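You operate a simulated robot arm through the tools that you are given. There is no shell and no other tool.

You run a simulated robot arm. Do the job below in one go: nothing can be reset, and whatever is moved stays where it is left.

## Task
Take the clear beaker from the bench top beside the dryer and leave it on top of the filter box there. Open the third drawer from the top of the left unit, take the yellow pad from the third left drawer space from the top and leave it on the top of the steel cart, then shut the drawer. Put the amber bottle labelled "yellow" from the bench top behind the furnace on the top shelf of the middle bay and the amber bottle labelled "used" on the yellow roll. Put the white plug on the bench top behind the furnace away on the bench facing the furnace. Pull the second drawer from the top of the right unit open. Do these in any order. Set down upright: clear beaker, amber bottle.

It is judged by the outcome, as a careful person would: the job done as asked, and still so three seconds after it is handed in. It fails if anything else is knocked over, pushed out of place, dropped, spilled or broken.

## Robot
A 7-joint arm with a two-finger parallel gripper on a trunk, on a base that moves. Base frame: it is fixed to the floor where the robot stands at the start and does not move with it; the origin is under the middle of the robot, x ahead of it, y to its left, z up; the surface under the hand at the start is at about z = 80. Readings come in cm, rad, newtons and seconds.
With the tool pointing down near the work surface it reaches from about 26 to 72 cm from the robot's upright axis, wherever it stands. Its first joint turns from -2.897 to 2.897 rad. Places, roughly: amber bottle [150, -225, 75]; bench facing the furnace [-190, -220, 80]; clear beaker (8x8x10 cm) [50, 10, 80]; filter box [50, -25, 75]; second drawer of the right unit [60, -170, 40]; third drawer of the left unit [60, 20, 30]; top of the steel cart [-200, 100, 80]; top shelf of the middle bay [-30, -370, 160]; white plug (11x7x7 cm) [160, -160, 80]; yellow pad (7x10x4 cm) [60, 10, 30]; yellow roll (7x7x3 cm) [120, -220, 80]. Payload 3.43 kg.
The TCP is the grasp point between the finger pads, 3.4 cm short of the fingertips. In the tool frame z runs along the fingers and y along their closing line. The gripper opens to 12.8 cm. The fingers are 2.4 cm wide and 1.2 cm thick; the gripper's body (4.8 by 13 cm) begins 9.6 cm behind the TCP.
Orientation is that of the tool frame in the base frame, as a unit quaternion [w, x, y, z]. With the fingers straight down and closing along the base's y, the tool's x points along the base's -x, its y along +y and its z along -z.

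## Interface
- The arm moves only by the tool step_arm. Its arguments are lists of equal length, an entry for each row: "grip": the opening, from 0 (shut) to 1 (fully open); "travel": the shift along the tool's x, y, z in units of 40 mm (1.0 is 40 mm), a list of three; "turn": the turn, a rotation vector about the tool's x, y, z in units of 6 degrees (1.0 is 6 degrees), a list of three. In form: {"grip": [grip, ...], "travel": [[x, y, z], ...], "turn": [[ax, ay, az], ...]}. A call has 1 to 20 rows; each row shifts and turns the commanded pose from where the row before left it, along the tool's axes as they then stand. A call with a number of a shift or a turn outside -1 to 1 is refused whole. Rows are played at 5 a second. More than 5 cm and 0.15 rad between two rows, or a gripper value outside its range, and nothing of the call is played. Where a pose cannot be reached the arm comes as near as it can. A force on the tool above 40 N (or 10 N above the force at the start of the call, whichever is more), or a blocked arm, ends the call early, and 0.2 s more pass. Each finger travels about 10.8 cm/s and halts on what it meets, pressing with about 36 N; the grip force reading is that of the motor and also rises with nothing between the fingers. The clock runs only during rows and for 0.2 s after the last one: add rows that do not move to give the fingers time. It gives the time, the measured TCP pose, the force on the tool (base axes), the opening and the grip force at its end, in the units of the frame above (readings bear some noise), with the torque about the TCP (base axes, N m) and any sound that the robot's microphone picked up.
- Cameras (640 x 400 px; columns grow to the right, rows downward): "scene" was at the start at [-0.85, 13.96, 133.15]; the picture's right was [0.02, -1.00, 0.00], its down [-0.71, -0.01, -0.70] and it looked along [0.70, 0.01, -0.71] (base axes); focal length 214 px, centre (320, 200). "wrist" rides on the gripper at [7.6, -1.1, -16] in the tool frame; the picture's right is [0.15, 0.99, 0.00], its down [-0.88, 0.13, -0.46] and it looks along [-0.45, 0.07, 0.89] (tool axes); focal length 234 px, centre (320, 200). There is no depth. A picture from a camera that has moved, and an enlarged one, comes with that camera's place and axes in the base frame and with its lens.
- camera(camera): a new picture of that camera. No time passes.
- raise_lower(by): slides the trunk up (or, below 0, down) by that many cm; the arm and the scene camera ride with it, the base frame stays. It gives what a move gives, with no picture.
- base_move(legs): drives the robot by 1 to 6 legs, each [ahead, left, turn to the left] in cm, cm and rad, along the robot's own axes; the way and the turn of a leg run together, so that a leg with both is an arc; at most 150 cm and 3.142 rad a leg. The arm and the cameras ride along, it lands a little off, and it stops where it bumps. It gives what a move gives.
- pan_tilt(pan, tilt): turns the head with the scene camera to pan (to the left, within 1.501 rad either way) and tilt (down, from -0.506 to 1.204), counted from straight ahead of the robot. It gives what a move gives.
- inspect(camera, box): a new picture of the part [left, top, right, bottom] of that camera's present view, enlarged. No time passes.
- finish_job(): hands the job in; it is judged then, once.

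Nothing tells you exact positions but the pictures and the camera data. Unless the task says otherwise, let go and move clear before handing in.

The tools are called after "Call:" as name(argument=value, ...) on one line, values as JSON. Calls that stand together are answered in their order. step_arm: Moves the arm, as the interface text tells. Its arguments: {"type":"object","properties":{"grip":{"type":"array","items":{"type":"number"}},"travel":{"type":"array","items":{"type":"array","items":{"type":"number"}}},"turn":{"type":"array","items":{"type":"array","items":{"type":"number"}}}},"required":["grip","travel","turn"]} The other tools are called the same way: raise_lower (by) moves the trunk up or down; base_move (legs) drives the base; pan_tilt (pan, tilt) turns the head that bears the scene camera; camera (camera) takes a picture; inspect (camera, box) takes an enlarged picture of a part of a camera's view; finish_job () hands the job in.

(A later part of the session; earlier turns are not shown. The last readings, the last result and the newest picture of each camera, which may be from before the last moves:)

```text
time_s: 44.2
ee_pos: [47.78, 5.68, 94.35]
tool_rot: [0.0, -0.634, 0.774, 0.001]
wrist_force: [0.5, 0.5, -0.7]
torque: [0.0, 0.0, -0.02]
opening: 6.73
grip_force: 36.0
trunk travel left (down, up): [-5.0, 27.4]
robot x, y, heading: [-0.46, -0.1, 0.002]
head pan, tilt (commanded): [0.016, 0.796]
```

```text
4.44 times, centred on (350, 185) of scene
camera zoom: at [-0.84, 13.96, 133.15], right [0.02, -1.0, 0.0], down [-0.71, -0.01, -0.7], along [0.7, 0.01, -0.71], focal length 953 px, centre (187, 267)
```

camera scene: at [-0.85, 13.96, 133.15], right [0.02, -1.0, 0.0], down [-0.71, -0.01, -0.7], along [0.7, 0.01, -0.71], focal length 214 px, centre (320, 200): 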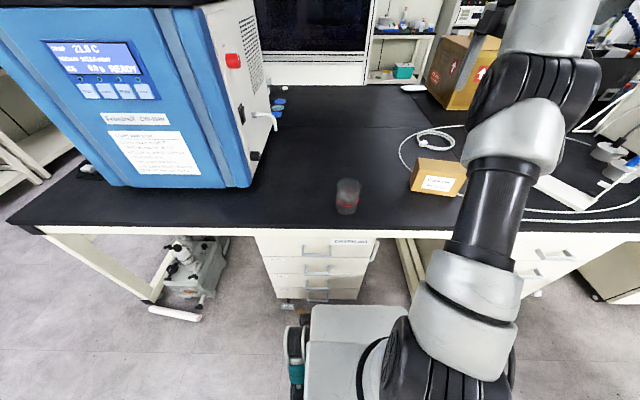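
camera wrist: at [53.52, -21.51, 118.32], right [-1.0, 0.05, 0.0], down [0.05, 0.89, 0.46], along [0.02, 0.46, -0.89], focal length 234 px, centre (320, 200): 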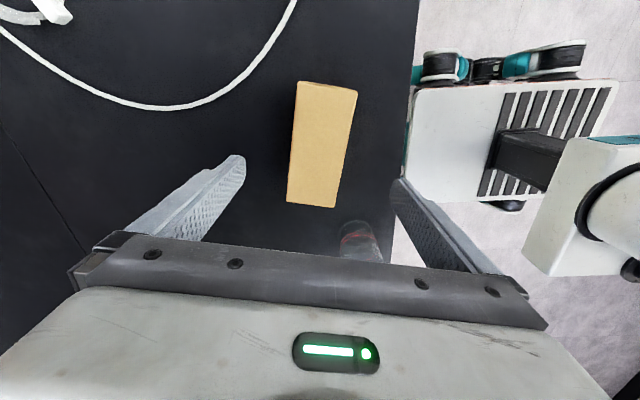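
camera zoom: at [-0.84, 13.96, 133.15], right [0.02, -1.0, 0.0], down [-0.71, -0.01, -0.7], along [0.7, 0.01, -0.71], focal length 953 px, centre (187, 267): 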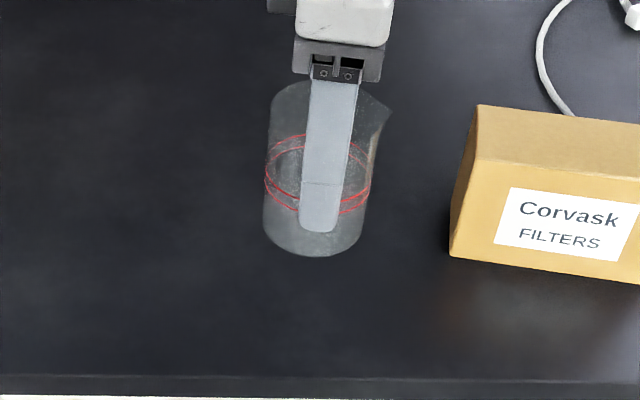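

Only a trace of slip now. Lifting further to clear the box top well, then checking again before moving sideways.

Call:
step_arm(grip=[0.3, 0.3, 0.3, 0.3, 0.3, 0.3, 0.3, 0.3, 0.3, 0.3], travel=[[0, 0, -0.1], [0, 0, -0.2], [0, 0, -0.25], [0, 0, -0.25], [0, 0, -0.25], [0, 0, -0.25], [0, 0, -0.2], [0, 0, -0.15], [0, 0, -0.1], [0, 0, 0]], turn=[[0, 0, 0], [0, 0, 0], [0, 0, 0], [0, 0, 0], [0, 0, 0], [0, 0, 0], [0, 0, 0], [0, 0, 0], [0, 0, 0], [0, 0, 0]])

Call:
inspect(camera="scene", box=[300, 110, 400, 200])

```text
time_s: 46.4
ee_pos: [47.84, 5.73, 101.39]
tool_rot: [0.001, -0.633, 0.774, 0.0]
wrist_force: [0.1, 0.0, -0.7]
torque: [0.01, 0.02, 0.01]
opening: 6.74
grip_force: 35.8
trunk travel left (down, up): [-5.0, 27.4]
robot x, y, heading: [0.13, -0.08, -0.001]
head pan, tilt (commanded): [0.016, 0.796]
```

```text
4.44 times, centred on (350, 155) of scene
camera zoom: at [-0.84, 13.96, 133.15], right [0.02, -1.0, 0.0], down [-0.71, -0.01, -0.7], along [0.7, 0.01, -0.71], focal length 953 px, centre (187, 400)
```

zoom: 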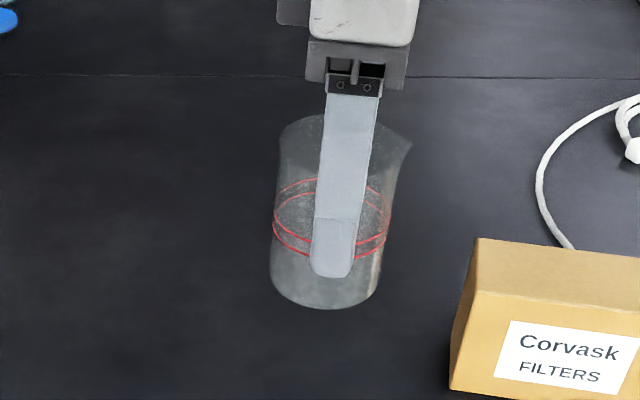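

The beaker's bottom is at about z 95.4, 5 cm above the box top. Moving over to the box centre at moderate speed.

Call:
step_arm(grip=[0.3, 0.3, 0.3, 0.3, 0.3, 0.3, 0.3, 0.3, 0.3, 0.3, 0.3, 0.3, 0.3, 0.3], travel=[[0.1, -0.054, 0], [0.25, -0.136, 0], [0.4, -0.218, 0], [0.5, -0.272, 0], [0.5, -0.272, 0], [0.5, -0.272, 0], [0.5, -0.272, 0], [0.5, -0.272, 0], [0.5, -0.272, 0], [0.4, -0.218, 0], [0.25, -0.136, 0], [0.16, -0.088, 0], [0, 0, 0], [0, 0, 0]], turn=[[0, 0, 0], [0, 0, 0], [0, 0, 0], [0, 0, 0], [0, 0, 0], [0, 0, 0], [0, 0, 0], [0, 0, 0], [0, 0, 0], [0, 0, 0], [0, 0, 0], [0, 0, 0], [0, 0, 0], [0, 0, 0]])

Call:
inspect(camera="scene", box=[340, 100, 480, 220])

Call:
inspect(camera="wrist", box=[200, 60, 440, 260])

```text
time_s: 49.4
ee_pos: [53.99, -13.92, 101.46]
tool_rot: [0.0, -0.634, 0.774, 0.001]
wrist_force: [0.0, -0.3, -1.1]
torque: [-0.08, 0.03, -0.01]
opening: 6.75
grip_force: 36.4
trunk travel left (down, up): [-5.0, 27.4]
robot x, y, heading: [-0.06, -0.21, -0.001]
head pan, tilt (commanded): [0.016, 0.796]
```

```text
3.33 times, centred on (410, 160) of scene
camera zoom: at [-0.84, 13.96, 133.15], right [0.02, -1.0, 0.0], down [-0.71, -0.01, -0.7], along [0.7, 0.01, -0.71], focal length 715 px, centre (20, 333)
```

zoom: 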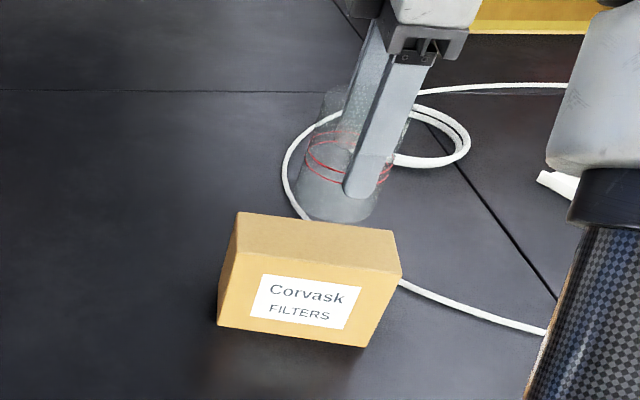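

```text
2.00 times, centred on (320, 160) of wrist
camera zoom: at [53.57, -21.67, 117.35], right [-1.0, 0.05, 0.0], down [0.05, 0.89, 0.46], along [0.02, 0.46, -0.89], focal length 468 px, centre (320, 280)
```

zoom: 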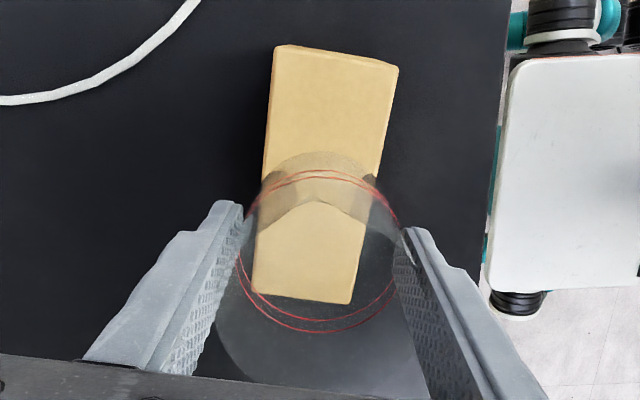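

The beaker is over the box, laterally centred, about 0.6 cm short along its length. Lowering slowly.

Call:
step_arm(grip=[0.3, 0.3, 0.3, 0.3, 0.3, 0.3, 0.3, 0.3], travel=[[0.12, 0, 0.1], [0, 0, 0.2], [0, 0, 0.2], [0, 0, 0.2], [0, 0, 0.15], [0, 0, 0.1], [0, 0, 0], [0, 0, 0]], turn=[[0, 0, 0], [0, 0, 0], [0, 0, 0], [0, 0, 0], [0, 0, 0], [0, 0, 0], [0, 0, 0], [0, 0, 0]])

Call:
inspect(camera="scene", box=[340, 100, 480, 220])

```text
time_s: 51.2
ee_pos: [53.82, -14.47, 97.61]
tool_rot: [0.001, -0.634, 0.773, 0.0]
wrist_force: [-0.1, -0.7, -0.7]
torque: [0.02, -0.02, -0.02]
opening: 6.7
grip_force: 35.7
trunk travel left (down, up): [-5.0, 27.4]
robot x, y, heading: [0.11, 0.0, 0.001]
head pan, tilt (commanded): [0.016, 0.796]
```

```text
3.33 times, centred on (410, 160) of scene
camera zoom: at [-0.84, 13.96, 133.15], right [0.02, -1.0, 0.0], down [-0.71, -0.01, -0.7], along [0.7, 0.01, -0.71], focal length 715 px, centre (20, 333)
```

zoom: 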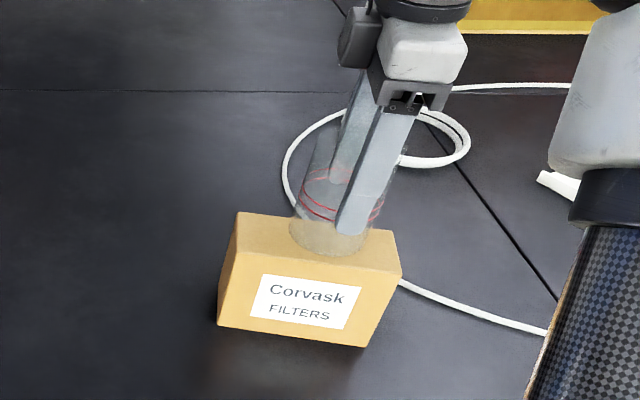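

Call:
step_arm(grip=[0.3, 0.3, 0.3, 0.3, 0.3, 0.3], travel=[[0, 0, 0.06], [0, 0, 0.06], [0, 0, 0.06], [0, 0, 0.04], [0, 0, 0], [0, 0, 0]], turn=[[0, 0, 0], [0, 0, 0], [0, 0, 0], [0, 0, 0], [0, 0, 0], [0, 0, 0]])

```text
time_s: 52.6
ee_pos: [53.84, -14.62, 96.82]
tool_rot: [0.001, -0.633, 0.774, -0.001]
wrist_force: [1.4, 0.7, 8.4]
torque: [0.08, 0.2, 0.03]
opening: 6.75
grip_force: 35.7
trunk travel left (down, up): [-5.0, 27.4]
robot x, y, heading: [-0.41, 0.1, 0.001]
head pan, tilt (commanded): [0.016, 0.796]
```

Contact on the box top. Easing and opening the fingers gently, then straight up.

Call:
step_arm(grip=[0.3, 0.54, 0.56, 0.6, 0.7, 0.85, 1, 1, 1], travel=[[0, 0, -0.03], [0, 0, 0], [0, 0, 0], [0, 0, 0], [0, 0, 0], [0, 0, 0], [0, 0, 0], [0, 0, 0], [0, 0, 0]], turn=[[0, 0, 0], [0, 0, 0], [0, 0, 0], [0, 0, 0], [0, 0, 0], [0, 0, 0], [0, 0, 0], [0, 0, 0], [0, 0, 0]])

Call:
inspect(camera="scene", box=[340, 100, 480, 220])

Call:
inspect(camera="wrist", box=[200, 60, 440, 260])

```text
time_s: 54.6
ee_pos: [53.78, -14.55, 96.77]
tool_rot: [-0.001, -0.634, 0.774, 0.0]
wrist_force: [0.0, 0.4, -0.5]
torque: [-0.02, -0.01, 0.04]
opening: 12.79
grip_force: 0.0
trunk travel left (down, up): [-5.0, 27.4]
robot x, y, heading: [-0.07, 0.03, 0.002]
head pan, tilt (commanded): [0.016, 0.796]
```

```text
3.33 times, centred on (410, 160) of scene
camera zoom: at [-0.85, 13.96, 133.15], right [0.02, -1.0, 0.0], down [-0.71, -0.01, -0.7], along [0.7, 0.01, -0.71], focal length 715 px, centre (20, 333)
```

zoom: 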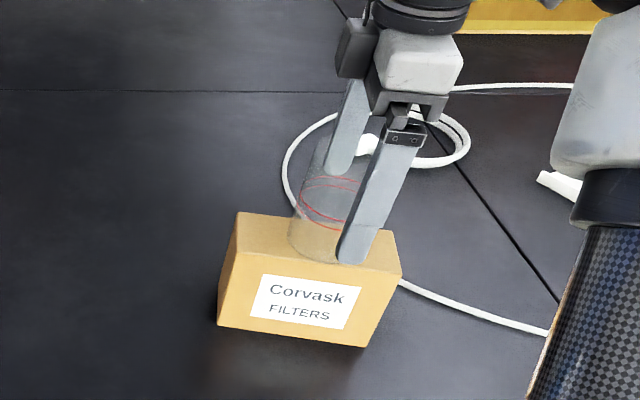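

```text
2.00 times, centred on (320, 160) of wrist
camera zoom: at [53.46, -22.24, 112.72], right [-1.0, 0.05, 0.0], down [0.05, 0.89, 0.46], along [0.02, 0.46, -0.89], focal length 468 px, centre (320, 280)
```

zoom: 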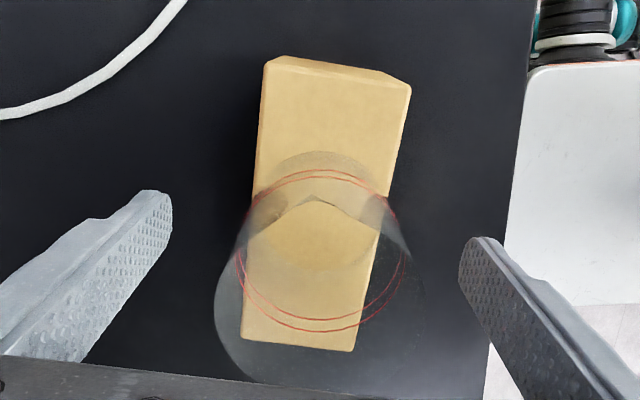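

The beaker stands upright on the filter box. Rising clear.

Call:
step_arm(grip=[1, 1, 1, 1, 1, 1, 1], travel=[[0, 0, -0.4], [0, 0, -0.8], [0, 0, -0.8], [0, 0, -0.9], [0, 0, -0.9], [0, 0, -0.8], [0, 0, 0]], turn=[[0, 0, 0], [0, 0, 0], [0, 0, 0], [0, 0, 0], [0, 0, 0], [0, 0, 0], [0, 0, 0]])

Call:
inspect(camera="scene", box=[260, 140, 480, 280])

Call:
pan_tilt(pan=0, tilt=1.1)

Call:
camera(camera="scene")

```text
time_s: 56.2
ee_pos: [53.81, -14.49, 115.18]
tool_rot: [0.0, -0.633, 0.774, 0.0]
wrist_force: [-0.5, -0.4, -0.3]
torque: [-0.01, 0.02, 0.04]
opening: 12.8
grip_force: 0.1
trunk travel left (down, up): [-5.0, 27.4]
robot x, y, heading: [-0.01, -0.12, 0.004]
head pan, tilt (commanded): [0.016, 0.796]
```

```text
2.86 times, centred on (370, 210) of scene
camera zoom: at [-0.85, 13.96, 133.15], right [0.02, -1.0, 0.0], down [-0.71, -0.01, -0.7], along [0.7, 0.01, -0.71], focal length 613 px, centre (177, 171)
```

zoom: 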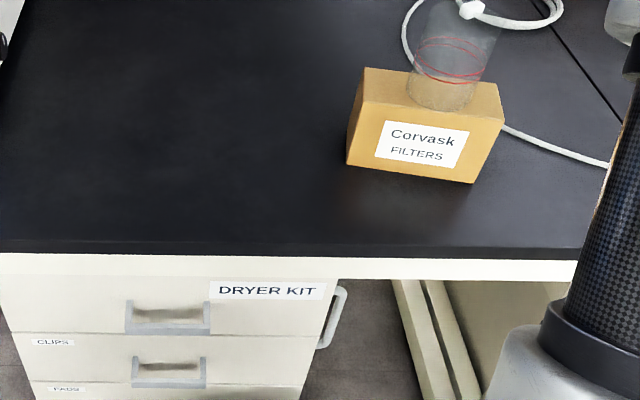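

```text
time_s: 57.0
ee_pos: [53.86, -14.63, 114.98]
tool_rot: [0.0, -0.634, 0.773, 0.0]
wrist_force: [0.1, -0.5, 0.3]
torque: [-0.02, -0.01, 0.0]
opening: 12.8
grip_force: 0.1
trunk travel left (down, up): [-5.0, 27.4]
robot x, y, heading: [0.03, -0.37, -0.001]
head pan, tilt (commanded): [0.0, 1.1]
```

```text
taken
camera scene: at [-2.61, 13.83, 130.95], right [0.0, -1.0, 0.0], down [-0.89, 0.0, -0.45], along [0.45, 0.0, -0.89], focal length 214 px, centre (320, 200)
```

scene: 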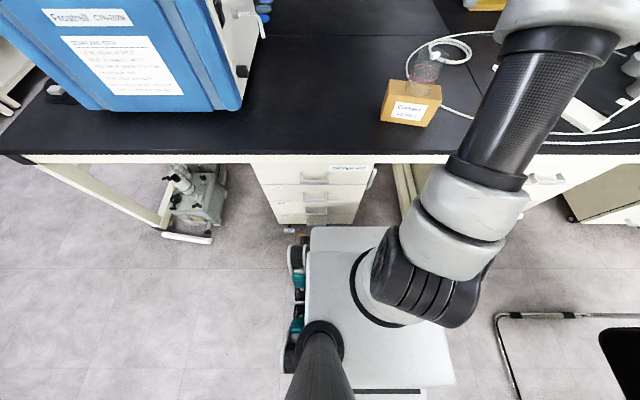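

The beaker is done. Now I look around to plan the driving and see the other furniture.

Call:
pan_tilt(pan=1.5, tilt=0.45)

Call:
camera(camera="scene")

Call:
pan_tilt(pan=0.6, tilt=0.45)

Call:
camera(camera="scene")

Call:
pan_tilt(pan=-0.6, tilt=0.45)

Call:
camera(camera="scene")

Call:
pan_tilt(pan=-1.5, tilt=0.45)

Call:
camera(camera="scene")

```text
time_s: 58.6
ee_pos: [53.96, -14.58, 115.2]
tool_rot: [0.0, -0.634, 0.774, 0.0]
wrist_force: [0.6, -0.9, 0.7]
torque: [0.0, -0.02, 0.02]
opening: 12.78
grip_force: 0.1
trunk travel left (down, up): [-5.0, 27.4]
robot x, y, heading: [-0.03, -0.29, 0.003]
head pan, tilt (commanded): [1.499, 0.45]
```

```text
taken
camera scene: at [-8.27, 23.0, 136.16], right [1.0, -0.07, 0.0], down [-0.03, -0.43, -0.9], along [0.06, 0.9, -0.44], focal length 214 px, centre (320, 200)
```

scene: 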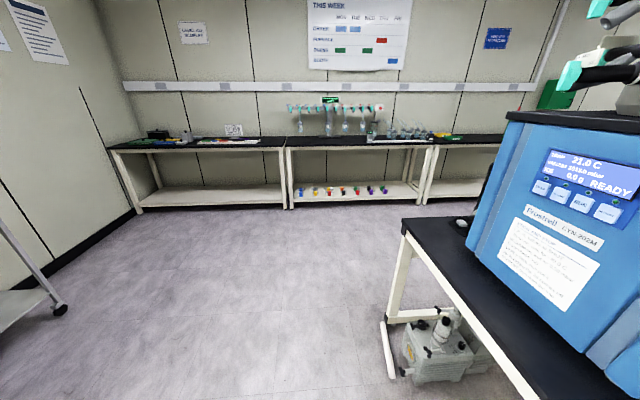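

```text
time_s: 59.8
ee_pos: [53.91, -14.54, 115.18]
tool_rot: [0.0, -0.634, 0.774, 0.001]
wrist_force: [-0.5, -1.0, -0.4]
torque: [-0.03, -0.02, 0.02]
opening: 12.81
grip_force: 0.1
trunk travel left (down, up): [-5.0, 27.4]
robot x, y, heading: [-0.04, 0.26, -0.003]
head pan, tilt (commanded): [0.6, 0.45]
```

```text
taken
camera scene: at [-1.35, 19.03, 136.16], right [0.57, -0.82, 0.0], down [-0.36, -0.25, -0.9], along [0.74, 0.51, -0.44], focal length 214 px, centre (320, 200)
```

scene: 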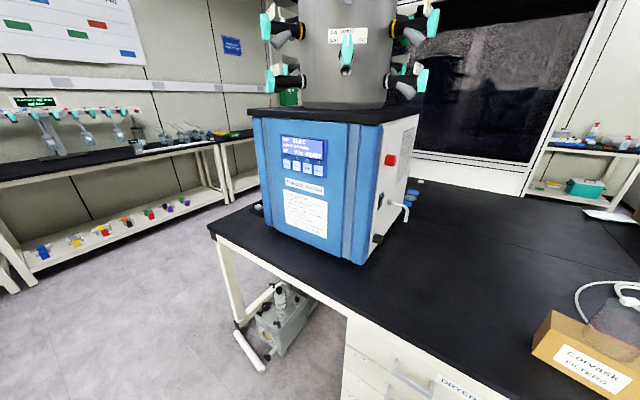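

```text
time_s: 61.2
ee_pos: [53.79, -14.46, 115.15]
tool_rot: [0.0, -0.633, 0.774, 0.001]
wrist_force: [-0.6, 0.4, -0.6]
torque: [-0.01, 0.02, -0.02]
opening: 12.78
grip_force: 0.0
trunk travel left (down, up): [-5.0, 27.4]
robot x, y, heading: [-0.32, -0.03, 0.001]
head pan, tilt (commanded): [-0.6, 0.45]
```

```text
taken
camera scene: at [-1.34, 8.64, 136.16], right [-0.56, -0.83, 0.0], down [-0.36, 0.25, -0.9], along [0.74, -0.51, -0.44], focal length 214 px, centre (320, 200)
```

scene: 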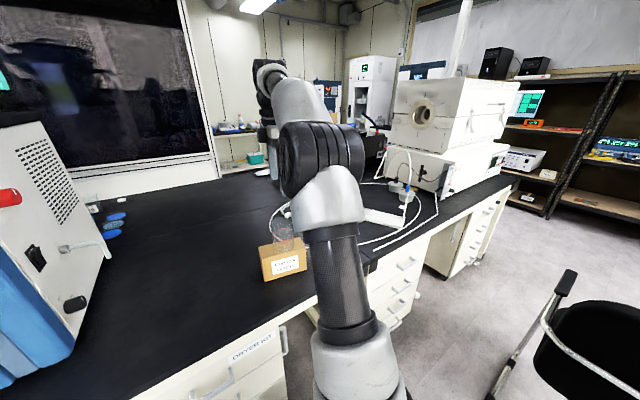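

```text
time_s: 62.4
ee_pos: [53.83, -14.48, 115.12]
tool_rot: [0.001, -0.633, 0.774, 0.001]
wrist_force: [0.3, 0.3, 0.3]
torque: [-0.02, 0.0, -0.05]
opening: 12.8
grip_force: 0.2
trunk travel left (down, up): [-5.0, 27.4]
robot x, y, heading: [-0.21, 0.01, 0.002]
head pan, tilt (commanded): [-1.499, 0.45]
```

```text
taken
camera scene: at [-8.27, 4.66, 136.16], right [-1.0, -0.07, 0.0], down [-0.03, 0.43, -0.9], along [0.07, -0.9, -0.44], focal length 214 px, centre (320, 200)
```

scene: 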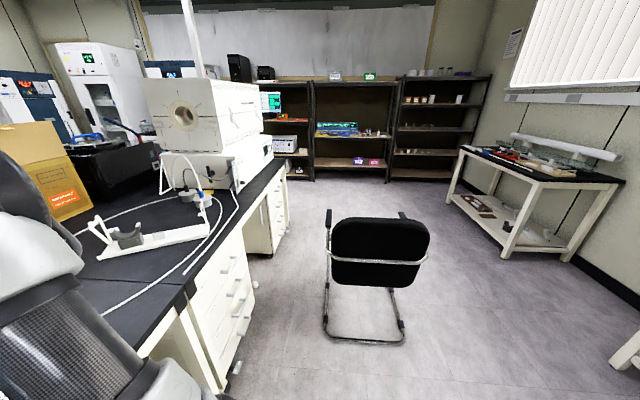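

The island bench runs along -y with the furnace on it, the right unit below, shelves at the far end and the bench facing the furnace to the right; a chair stands on the way. First I back up to get at the left unit's drawers.

Call:
base_move(legs=[[-45, 0, 0]])

Call:
pan_tilt(pan=0.1, tilt=0.75)

Call:
camera(camera="scene")

```text
time_s: 65.1
ee_pos: [9.13, -14.35, 114.99]
tool_rot: [0.0, -0.635, 0.773, -0.001]
wrist_force: [-0.5, -0.6, -0.3]
torque: [-0.01, 0.02, 0.01]
opening: 12.81
grip_force: 0.0
trunk travel left (down, up): [-5.0, 27.4]
robot x, y, heading: [-44.99, 0.14, 0.008]
head pan, tilt (commanded): [-1.499, 0.45]
```

```text
time_s: 66.8
ee_pos: [9.07, -14.33, 115.15]
tool_rot: [0.0, -0.635, 0.773, 0.0]
wrist_force: [-0.3, 0.2, -0.6]
torque: [0.0, 0.04, 0.0]
opening: 12.79
grip_force: 0.1
trunk travel left (down, up): [-5.0, 27.4]
robot x, y, heading: [-44.63, -0.0, 0.004]
head pan, tilt (commanded): [0.099, 0.75]
```

```text
taken
camera scene: at [-45.57, 14.55, 133.52], right [0.1, -0.99, 0.0], down [-0.68, -0.07, -0.73], along [0.73, 0.08, -0.68], focal length 214 px, centre (320, 200)
```

scene: 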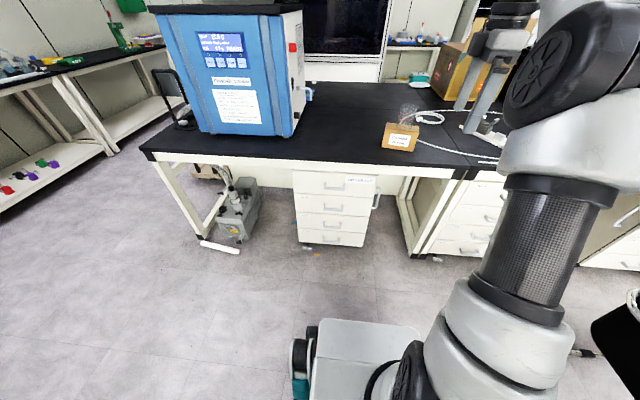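

Call:
inspect(camera="scene", box=[270, 150, 410, 265])

Call:
inspect(camera="scene", box=[140, 100, 340, 270])

```text
3.48 times, centred on (340, 208) of scene
camera zoom: at [-45.57, 14.55, 133.52], right [0.1, -0.99, 0.0], down [-0.68, -0.07, -0.73], along [0.73, 0.08, -0.68], focal length 746 px, centre (250, 174)
```

zoom: 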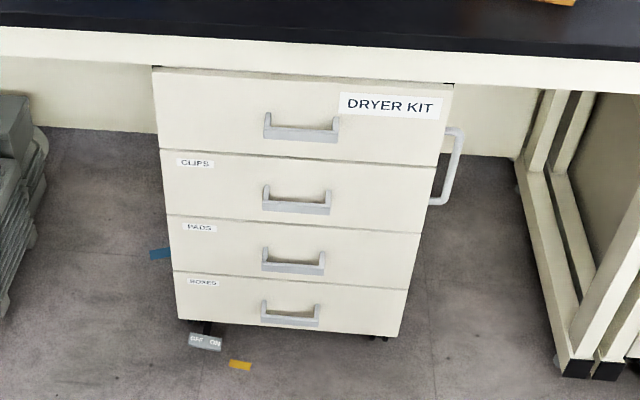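

```text
2.35 times, centred on (240, 185) of scene
camera zoom: at [-45.57, 14.55, 133.52], right [0.1, -0.99, 0.0], down [-0.68, -0.07, -0.73], along [0.73, 0.08, -0.68], focal length 505 px, centre (508, 235)
```

zoom: 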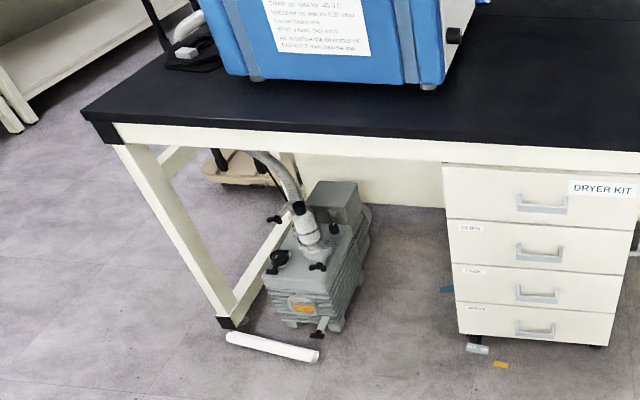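

The third drawer is the one labelled PADS; its handle bar is at about [40.8, 16.2, 31], roughly 11 cm wide. I'll line the robot up with it, square the hand and lower the arm in front of the bench.

Call:
base_move(legs=[[0, 16, 0]])

Call:
step_arm(grip=[1, 1, 1, 1, 1, 1, 1, 1, 1, 1, 1, 1], travel=[[0, 0, 0], [0, 0, 0], [-0.9, 0, 0.8], [-0.9, 0, 0.8], [-0.9, 0, 0.8], [-0.9, 0, 0.8], [0, 0, 0.8], [0, 0, 0.8], [0, 0, 0.8], [0, 0, 0.8], [0, 0, 0.6], [0, 0, 0]], turn=[[0, 0, -1], [0, 0, -0.9], [0, 0, 0], [0, 0, 0], [0, 0, 0], [0, 0, 0], [0, 0, 0], [0, 0, 0], [0, 0, 0], [0, 0, 0], [0, 0, 0], [0, 0, 0]])

Call:
camera(camera="scene")

```text
time_s: 68.9
ee_pos: [9.12, 1.48, 115.0]
tool_rot: [0.0, -0.636, 0.772, 0.0]
wrist_force: [-0.2, 0.1, -0.8]
torque: [0.01, 0.0, -0.02]
opening: 12.79
grip_force: 0.1
trunk travel left (down, up): [-5.0, 27.4]
robot x, y, heading: [-45.03, 15.71, 0.002]
head pan, tilt (commanded): [0.099, 0.75]
```

```text
time_s: 71.5
ee_pos: [8.97, 15.97, 86.99]
tool_rot: [0.001, 0.709, -0.706, -0.001]
wrist_force: [-0.2, 0.6, -0.3]
torque: [-0.01, 0.0, -0.01]
opening: 12.78
grip_force: 0.0
trunk travel left (down, up): [-5.0, 27.4]
robot x, y, heading: [-44.24, 15.84, 0.001]
head pan, tilt (commanded): [0.099, 0.75]
```

```text
taken
camera scene: at [-45.66, 30.37, 133.52], right [0.1, -0.99, 0.0], down [-0.68, -0.07, -0.73], along [0.73, 0.08, -0.68], focal length 214 px, centre (320, 200)
```

scene: 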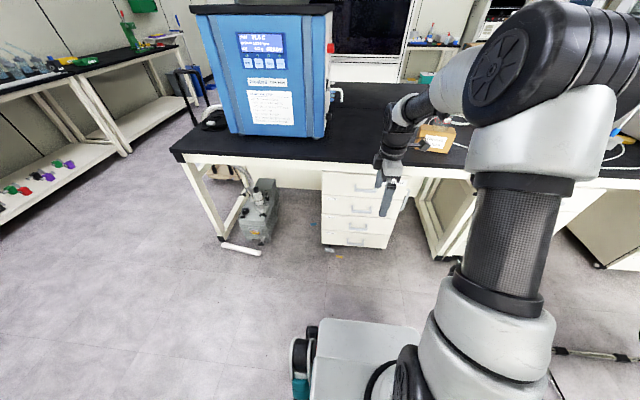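

Now tilting the tool forward by about 50° (fingers pointing ahead and 40° down), fingers closing in the vertical plane for the bar.

Call:
step_arm(grip=[1, 1, 1, 1, 1, 1, 1, 1, 1, 1], travel=[[0, 0, 0], [0, 0, 0], [0, 0, 0], [0, 0, 0], [0, 0, 0], [0, 0, 0], [0, 0, 0], [0, 0, 0], [0, 0, 0], [0, 0, 0]], turn=[[1, 0, 0], [1, 0, 0], [1, 0, 0], [1, 0, 0], [1, 0, 0], [1, 0, 0], [1, 0, 0], [1, 0, 0], [0.33, 0, 0], [0, 0, 0]])

Call:
camera(camera="scene")

Call:
camera(camera="wrist")

```text
time_s: 73.7
ee_pos: [8.83, 15.72, 87.1]
tool_rot: [-0.3, 0.643, -0.639, 0.298]
wrist_force: [0.0, -0.6, 0.4]
torque: [0.0, 0.0, 0.0]
opening: 12.77
grip_force: 0.1
trunk travel left (down, up): [-5.0, 27.4]
robot x, y, heading: [-45.07, 15.72, 0.005]
head pan, tilt (commanded): [0.099, 0.75]
```

```text
taken
camera scene: at [-45.67, 30.37, 133.52], right [0.1, -0.99, 0.0], down [-0.68, -0.07, -0.73], along [0.73, 0.08, -0.68], focal length 214 px, centre (320, 200)
```

scene: 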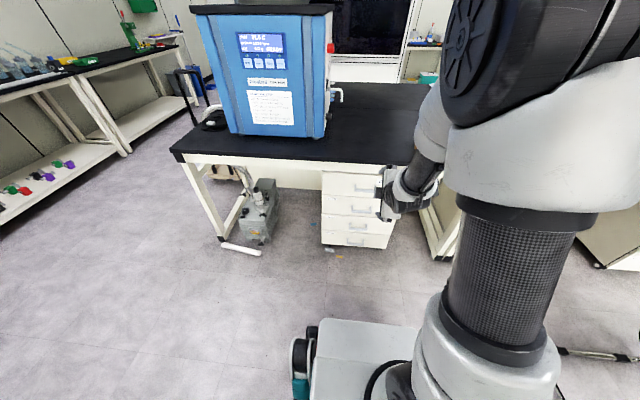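

```text
taken
camera wrist: at [-2.52, 8.24, 98.18], right [-0.64, -0.15, -0.76], down [-0.44, 0.88, 0.19], along [0.64, 0.45, -0.62], focal length 234 px, centre (320, 200)
```

wrist: 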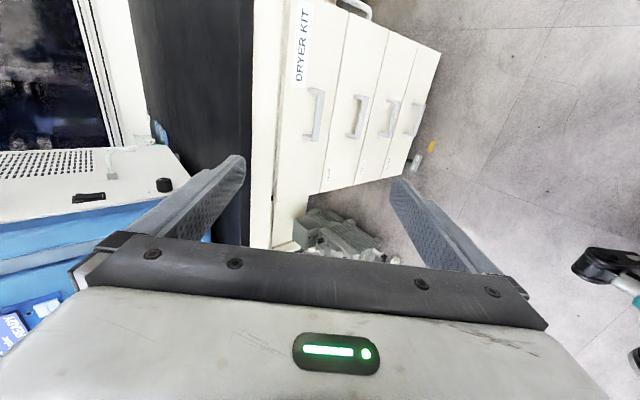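

Call:
inspect(camera="wrist", box=[290, 60, 450, 180])

Call:
inspect(camera="scene", box=[310, 160, 420, 260])

```text
3.33 times, centred on (370, 120) of wrist
camera zoom: at [-2.52, 8.24, 98.18], right [-0.64, -0.15, -0.76], down [-0.44, 0.88, 0.19], along [0.64, 0.45, -0.62], focal length 781 px, centre (153, 467)
```

zoom: 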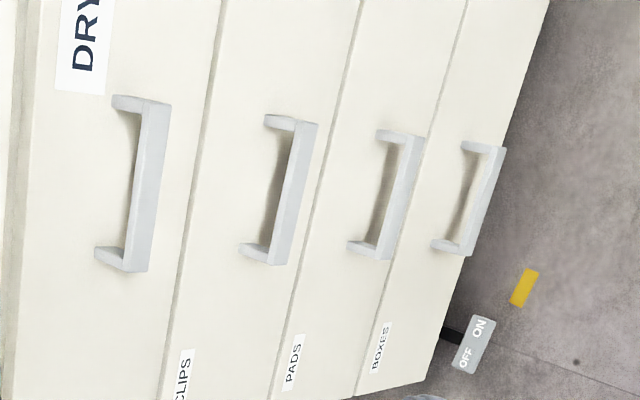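

```text
4.00 times, centred on (365, 210) of scene
camera zoom: at [-45.67, 30.37, 133.52], right [0.1, -0.99, 0.0], down [-0.68, -0.07, -0.73], along [0.73, 0.08, -0.68], focal length 858 px, centre (140, 160)
```

zoom: 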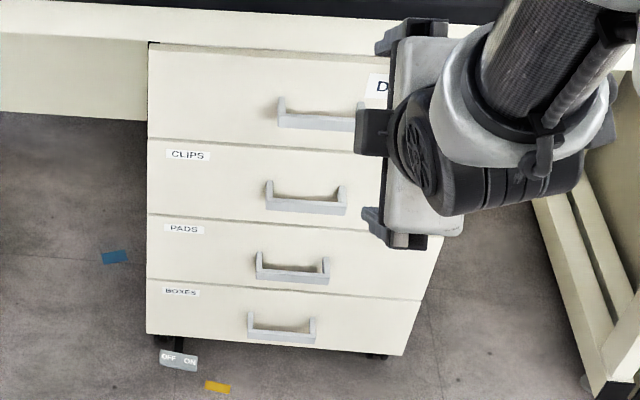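

The third handle's bar is centred at about [40.8, 16.0, 30.9], the drawer face at x≈45, so the gap behind the bar is only ~3 cm. I'll flatten the tilt to 25° below horizontal, narrow the fingers, and lower the arm to handle height while still well clear of the bench.

Call:
step_arm(grip=[0.8, 0.6, 0.36, 0.36, 0.36, 0.36, 0.36, 0.36, 0.36, 0.36, 0.36, 0.36], travel=[[0, 0, 0], [0, 0, 0], [0, 0, 0], [0, 0.906, 0.423], [0, 0.906, 0.423], [0, 0.906, 0.423], [0, 0.906, 0.423], [0, 0.906, 0.423], [0, 0.906, 0.423], [0, 0.906, 0.423], [0, 0.906, 0.423], [0, 0, 0]], turn=[[1, 0, 0], [1, 0, 0], [0.5, 0, 0], [0, 0, 0], [0, 0, 0], [0, 0, 0], [0, 0, 0], [0, 0, 0], [0, 0, 0], [0, 0, 0], [0, 0, 0], [0, 0, 0]])

Call:
camera(camera="scene")

```text
time_s: 76.3
ee_pos: [8.65, 16.0, 55.09]
tool_rot: [-0.381, 0.598, -0.595, 0.379]
wrist_force: [0.5, -0.2, -0.4]
torque: [0.01, -0.02, 0.01]
opening: 4.62
grip_force: 0.1
trunk travel left (down, up): [-5.0, 27.4]
robot x, y, heading: [-44.91, 15.99, 0.003]
head pan, tilt (commanded): [0.099, 0.75]
```

```text
taken
camera scene: at [-45.67, 30.37, 133.52], right [0.1, -0.99, 0.0], down [-0.68, -0.07, -0.73], along [0.73, 0.08, -0.68], focal length 214 px, centre (320, 200)
```

scene: 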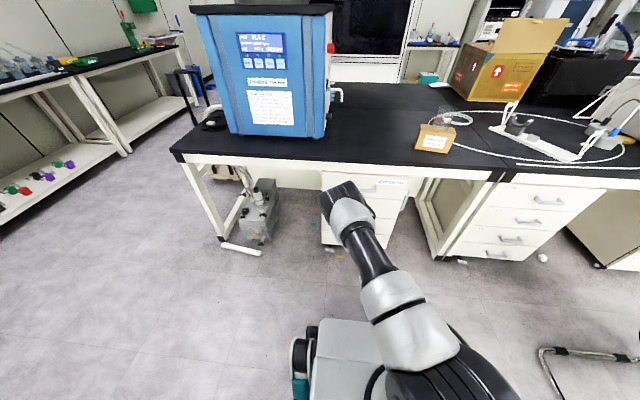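

Call:
step_arm(grip=[0.36, 0.36, 0.36, 0.36, 0.36, 0.36, 0.36], travel=[[0, 0.906, 0.423], [0, 0.906, 0.423], [0, 0.906, 0.423], [0, 0.906, 0.423], [0, 0.906, 0.423], [0, 0.77, 0.36], [0, 0, 0]], turn=[[0, 0, 0], [0, 0, 0], [0, 0, 0], [0, 0, 0], [0, 0, 0], [0, 0, 0], [0, 0, 0]])

Call:
camera(camera="scene")

Call:
camera(camera="wrist")

```text
time_s: 77.9
ee_pos: [10.34, 16.46, 34.18]
tool_rot: [-0.392, 0.592, -0.59, 0.386]
wrist_force: [0.2, 0.6, 0.3]
torque: [-0.03, -0.03, 0.0]
opening: 4.59
grip_force: 0.0
out of reach, approached as far as the arm can: row 6
trunk travel left (down, up): [-5.0, 27.4]
robot x, y, heading: [-44.96, 15.63, 0.003]
head pan, tilt (commanded): [0.099, 0.75]
```

```text
taken
camera scene: at [-45.67, 30.41, 133.51], right [0.1, -0.99, 0.0], down [-0.68, -0.07, -0.73], along [0.73, 0.08, -0.68], focal length 214 px, centre (320, 200)
```

scene: 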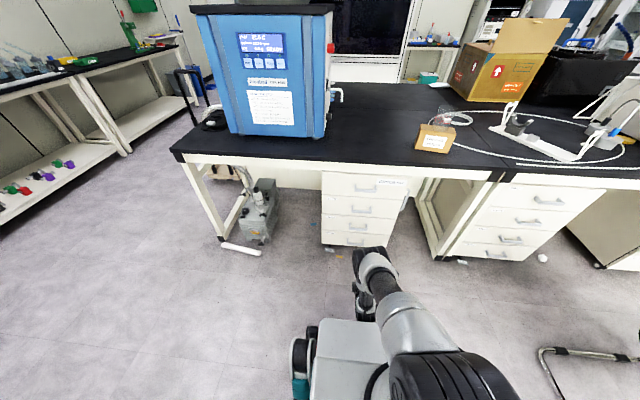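

```text
taken
camera wrist: at [-3.72, 8.7, 41.33], right [-0.39, -0.14, -0.91], down [-0.48, 0.88, 0.07], along [0.79, 0.46, -0.41], focal length 234 px, centre (320, 200)
```

wrist: 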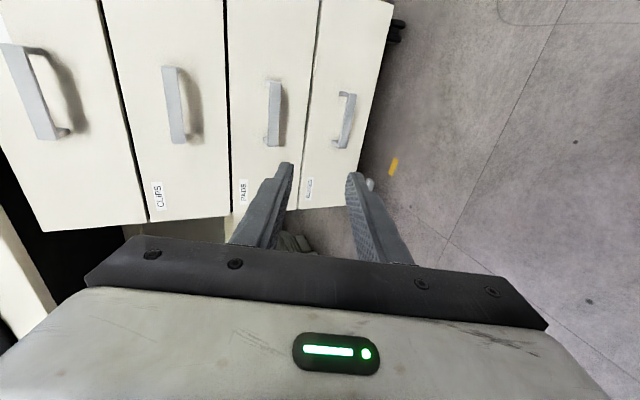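

The arm is at its lowest reach there, so I let the trunk down a little to reach handle height.

Call:
raise_lower(by=-2.9)

```text
time_s: 78.7
ee_pos: [10.47, 16.1, 31.14]
tool_rot: [-0.39, 0.593, -0.589, 0.386]
wrist_force: [-0.4, 0.7, -0.1]
torque: [0.0, 0.01, -0.01]
opening: 4.59
grip_force: 0.0
trunk travel left (down, up): [-2.1, 30.3]
robot x, y, heading: [-44.49, 15.46, 0.007]
head pan, tilt (commanded): [0.099, 0.75]
```

Driving forward most of the way, then checking against the handle.

Call:
base_move(legs=[[20, 0, 0]])

Call:
camera(camera="wrist")

Call:
camera(camera="scene")

```text
time_s: 80.3
ee_pos: [30.53, 16.07, 31.1]
tool_rot: [-0.39, 0.592, -0.59, 0.386]
wrist_force: [-0.2, 0.9, 0.2]
torque: [-0.04, -0.03, -0.01]
opening: 4.64
grip_force: 0.1
trunk travel left (down, up): [-2.1, 30.3]
robot x, y, heading: [-24.69, 16.15, -0.002]
head pan, tilt (commanded): [0.099, 0.75]
```

```text
taken
camera wrist: at [16.41, 8.43, 38.35], right [-0.39, -0.15, -0.91], down [-0.47, 0.88, 0.06], along [0.79, 0.46, -0.41], focal length 234 px, centre (320, 200)
```

wrist: 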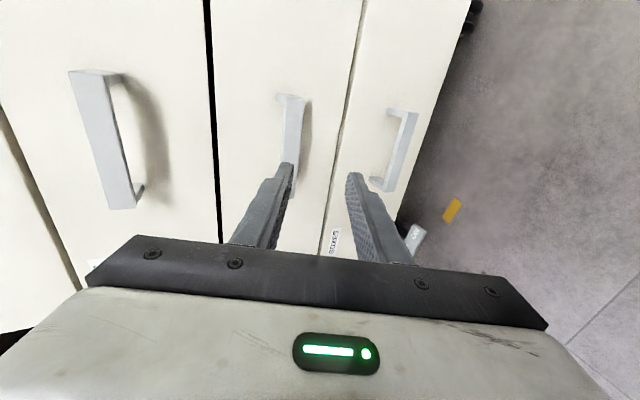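

```text
taken
camera scene: at [-25.37, 30.43, 130.62], right [0.1, -0.99, 0.0], down [-0.68, -0.07, -0.73], along [0.73, 0.07, -0.68], focal length 214 px, centre (320, 200)
```

scene: 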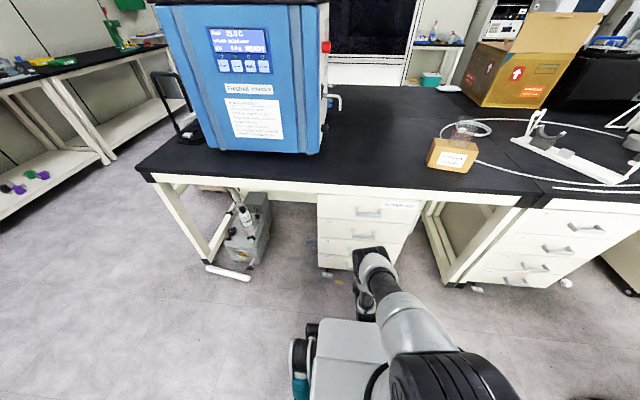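

The fingers straddle the PADS handle; I'll raise 0.6 cm, open a little more and drive the last 9 cm.

Call:
raise_lower(by=0.6)

Call:
step_arm(grip=[0.46, 0.46, 0.46], travel=[[0, 0, 0], [0, 0, 0], [0, 0, 0]], turn=[[0, 0, 0], [0, 0, 0], [0, 0, 0]])

Call:
base_move(legs=[[6, 0, 0]])

Call:
camera(camera="wrist")

```text
time_s: 80.8
ee_pos: [30.6, 16.12, 31.71]
tool_rot: [-0.39, 0.592, -0.59, 0.386]
wrist_force: [0.7, 0.0, 0.5]
torque: [0.0, -0.02, 0.01]
opening: 4.6
grip_force: 0.1
trunk travel left (down, up): [-2.7, 29.7]
robot x, y, heading: [-24.48, 15.8, 0.002]
head pan, tilt (commanded): [0.099, 0.75]
```

```text
time_s: 81.6
ee_pos: [30.68, 16.05, 31.83]
tool_rot: [-0.391, 0.591, -0.59, 0.387]
wrist_force: [-0.9, -0.5, 0.0]
torque: [0.02, 0.02, 0.02]
opening: 5.89
grip_force: 0.1
trunk travel left (down, up): [-2.7, 29.7]
robot x, y, heading: [-24.45, 15.57, 0.005]
head pan, tilt (commanded): [0.099, 0.75]
```

```text
time_s: 82.6
ee_pos: [36.55, 16.07, 31.61]
tool_rot: [-0.391, 0.592, -0.589, 0.386]
wrist_force: [-0.8, 0.1, 0.4]
torque: [-0.02, 0.0, -0.02]
opening: 5.91
grip_force: 0.1
trunk travel left (down, up): [-2.7, 29.7]
robot x, y, heading: [-18.72, 15.59, 0.003]
head pan, tilt (commanded): [0.099, 0.75]
```

```text
taken
camera wrist: at [22.43, 8.46, 39.01], right [-0.39, -0.15, -0.91], down [-0.47, 0.88, 0.06], along [0.79, 0.46, -0.41], focal length 234 px, centre (320, 200)
```

wrist: 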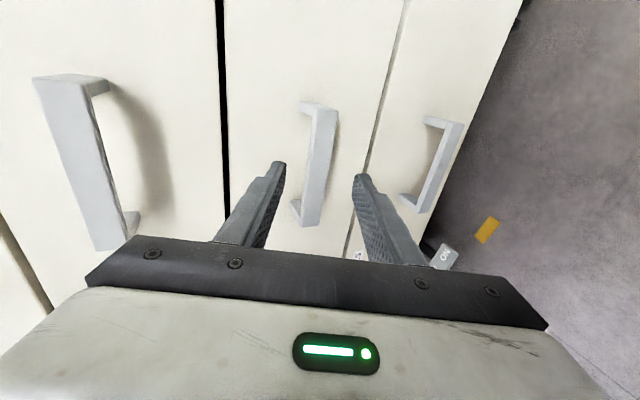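

The bar sits neatly between the two fingers. The last 3 cm, then close.

Call:
base_move(legs=[[3, 0, 0]])

Call:
camera(camera="wrist")

```text
time_s: 83.6
ee_pos: [39.54, 16.1, 31.98]
tool_rot: [-0.393, 0.59, -0.588, 0.389]
wrist_force: [-26.6, -0.6, 1.1]
torque: [-0.01, -0.63, -0.07]
opening: 5.36
grip_force: 0.0
trunk travel left (down, up): [-2.7, 29.7]
robot x, y, heading: [-15.87, 15.91, -0.001]
head pan, tilt (commanded): [0.099, 0.75]
stopped in leg 1: the force on the tool passed its limit at 242 N (the readings are from after the stop); the commanded pose is now the measured one
```

```text
taken
camera wrist: at [25.27, 8.45, 39.1], right [-0.39, -0.15, -0.91], down [-0.47, 0.88, 0.06], along [0.79, 0.46, -0.41], focal length 234 px, centre (320, 200)
```

wrist: 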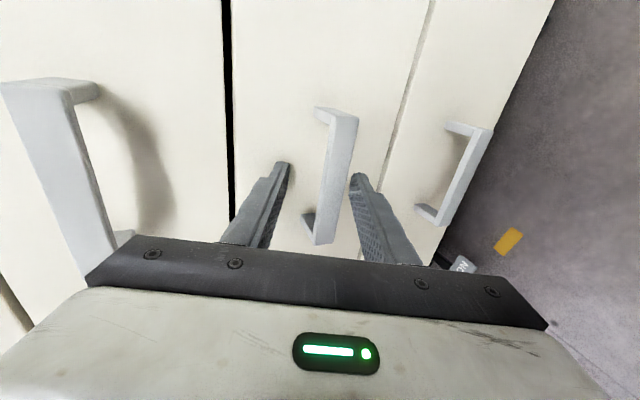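

The upper fingertip touched the drawer face, so the face is a bit nearer than reckoned. Backing off 1 cm before closing.

Call:
base_move(legs=[[-1, 0, 0]])

Call:
inspect(camera="wrist", box=[220, 60, 480, 280])

```text
time_s: 84.3
ee_pos: [38.57, 16.19, 31.95]
tool_rot: [-0.394, 0.59, -0.588, 0.389]
wrist_force: [1.0, -0.7, 0.8]
torque: [-0.05, -0.01, 0.03]
opening: 5.89
grip_force: 0.0
trunk travel left (down, up): [-2.7, 29.7]
robot x, y, heading: [-17.04, 15.91, 0.0]
head pan, tilt (commanded): [0.099, 0.75]
```

```text
1.82 times, centred on (350, 170) of wrist
camera zoom: at [24.36, 8.45, 39.13], right [-0.38, -0.15, -0.91], down [-0.48, 0.88, 0.06], along [0.79, 0.46, -0.4], focal length 426 px, centre (266, 254)
```

zoom: 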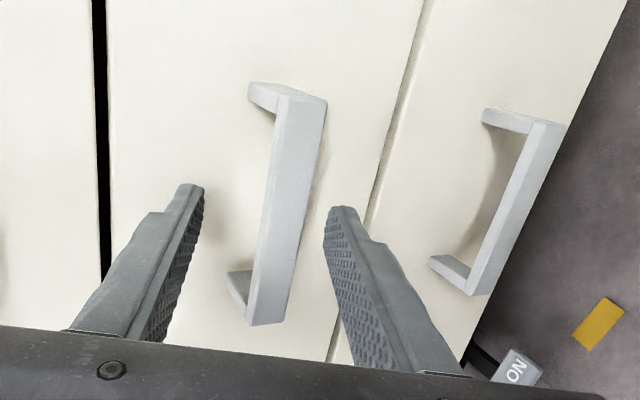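

Call:
step_arm(grip=[0.35, 0.25, 0.15, 0.05, 0.0, 0.0, 0.0], travel=[[0, 0, 0], [0, 0, 0], [0, 0, 0], [0, 0, 0], [0, 0, 0], [0, 0, 0], [0, 0, 0]], turn=[[0, 0, 0], [0, 0, 0], [0, 0, 0], [0, 0, 0], [0, 0, 0], [0, 0, 0], [0, 0, 0]])

Call:
inspect(camera="wrist", box=[220, 60, 480, 280])

```text
time_s: 85.5
ee_pos: [38.34, 16.12, 31.31]
tool_rot: [-0.386, 0.595, -0.592, 0.383]
wrist_force: [-0.8, -1.4, -24.9]
torque: [-0.06, 0.69, -0.13]
opening: 2.1
grip_force: 36.1
trunk travel left (down, up): [-2.7, 29.7]
robot x, y, heading: [-16.85, 15.74, -0.001]
head pan, tilt (commanded): [0.099, 0.75]
stopped in row 5: the force on the tool passed its limit at 48 N (the readings are from after the stop); the commanded pose is now the measured one
```

```text
1.82 times, centred on (350, 170) of wrist
camera zoom: at [24.28, 8.45, 38.79], right [-0.4, -0.15, -0.9], down [-0.47, 0.88, 0.07], along [0.78, 0.46, -0.42], focal length 426 px, centre (266, 254)
```

zoom: 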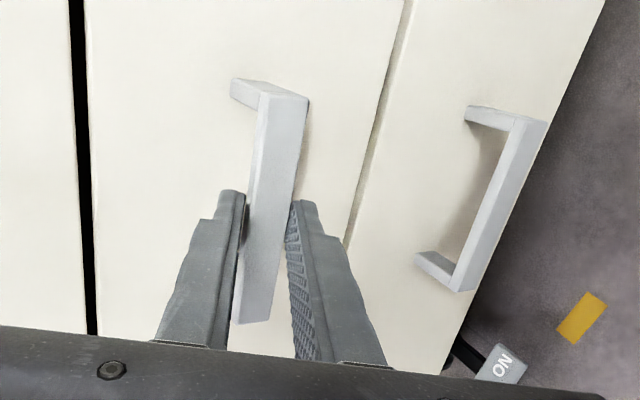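

Gripped on the bar (2.1 cm). I'll relieve the vertical strain a little before pulling.

Call:
step_arm(grip=[0, 0, 0], travel=[[0, 0.07, 0.03], [0, 0.04, 0.02], [0, 0, 0]], turn=[[0, 0, 0], [0, 0, 0], [0, 0, 0]])

```text
time_s: 86.3
ee_pos: [38.35, 16.12, 31.23]
tool_rot: [-0.389, 0.593, -0.59, 0.385]
wrist_force: [-19.8, 0.1, 11.4]
torque: [-0.01, 0.11, -0.09]
opening: 2.12
grip_force: 45.1
trunk travel left (down, up): [-2.7, 29.7]
robot x, y, heading: [-17.12, 15.62, 0.001]
head pan, tilt (commanded): [0.099, 0.75]
stopped in row 3: the force on the tool passed its limit at 42 N (the readings are from after the stop); the commanded pose is now the measured one
```

Now pulling the drawer by driving back, first a short way.

Call:
base_move(legs=[[-6, 0, 0]])

Call:
camera(camera="wrist")

Call:
inspect(camera="scene", box=[280, 170, 440, 290])

```text
time_s: 87.2
ee_pos: [32.31, 16.09, 31.27]
tool_rot: [-0.388, 0.594, -0.589, 0.386]
wrist_force: [-2.2, 2.4, 11.2]
torque: [0.0, -0.2, -0.01]
opening: 2.14
grip_force: 45.2
trunk travel left (down, up): [-2.7, 29.7]
robot x, y, heading: [-23.21, 15.54, 0.002]
head pan, tilt (commanded): [0.099, 0.75]
```

```text
taken
camera wrist: at [18.24, 8.45, 38.64], right [-0.39, -0.15, -0.91], down [-0.47, 0.88, 0.07], along [0.79, 0.46, -0.42], focal length 234 px, centre (320, 200)
```

wrist: 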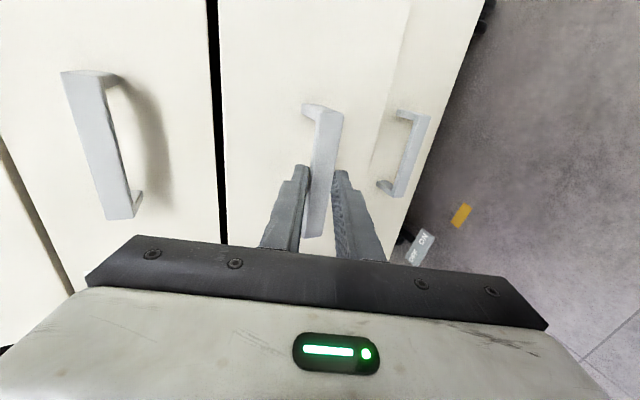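

```text
3.33 times, centred on (360, 230) of scene
camera zoom: at [-23.76, 30.46, 131.23], right [0.1, -0.99, 0.0], down [-0.68, -0.07, -0.73], along [0.73, 0.07, -0.68], focal length 715 px, centre (187, 100)
```

zoom: 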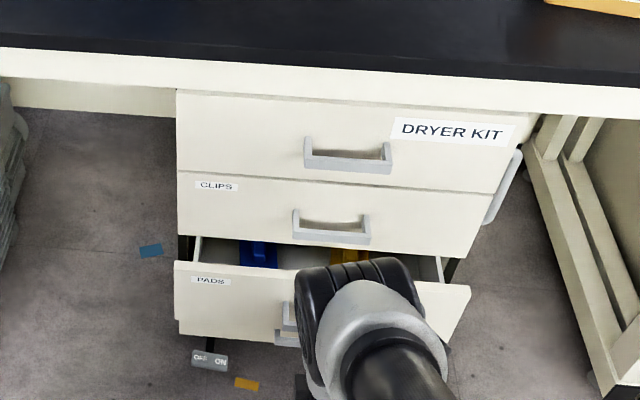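

The drawer slides out; I can see a blue and a yellow thing inside. Pulling further.

Call:
base_move(legs=[[-10, 0, 0]])

Call:
base_move(legs=[[-9, 0, 0]])

Call:
camera(camera="scene")

Call:
inspect(camera="scene", box=[280, 170, 440, 290])

```text
time_s: 88.4
ee_pos: [22.34, 16.15, 31.29]
tool_rot: [-0.389, 0.593, -0.591, 0.385]
wrist_force: [-2.2, -9.2, 6.9]
torque: [0.26, -0.07, -0.52]
opening: 2.1
grip_force: 44.8
trunk travel left (down, up): [-2.7, 29.7]
robot x, y, heading: [-32.89, 15.72, 0.007]
head pan, tilt (commanded): [0.099, 0.75]
```

```text
time_s: 89.5
ee_pos: [13.27, 16.09, 31.4]
tool_rot: [-0.39, 0.593, -0.59, 0.385]
wrist_force: [-2.5, 2.3, 3.5]
torque: [-0.04, -0.04, -0.21]
opening: 2.13
grip_force: 44.9
trunk travel left (down, up): [-2.7, 29.7]
robot x, y, heading: [-42.32, 15.77, 0.004]
head pan, tilt (commanded): [0.099, 0.75]
```

```text
taken
camera scene: at [-42.81, 30.39, 131.23], right [0.1, -0.99, 0.0], down [-0.68, -0.07, -0.73], along [0.73, 0.08, -0.68], focal length 214 px, centre (320, 200)
```

scene: 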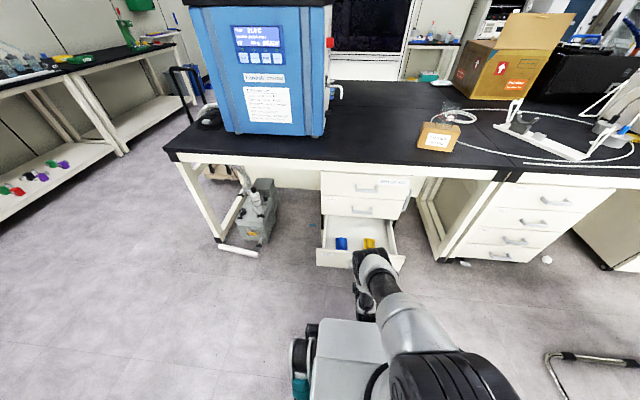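

```text
3.33 times, centred on (360, 230) of scene
camera zoom: at [-42.81, 30.39, 131.23], right [0.1, -0.99, 0.0], down [-0.68, -0.07, -0.73], along [0.73, 0.08, -0.68], focal length 715 px, centre (187, 100)
```

zoom: 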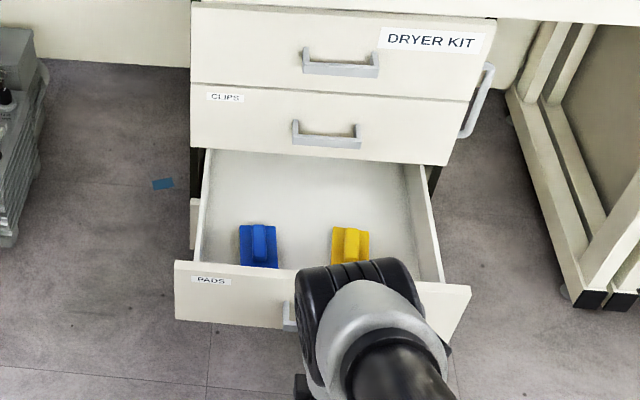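

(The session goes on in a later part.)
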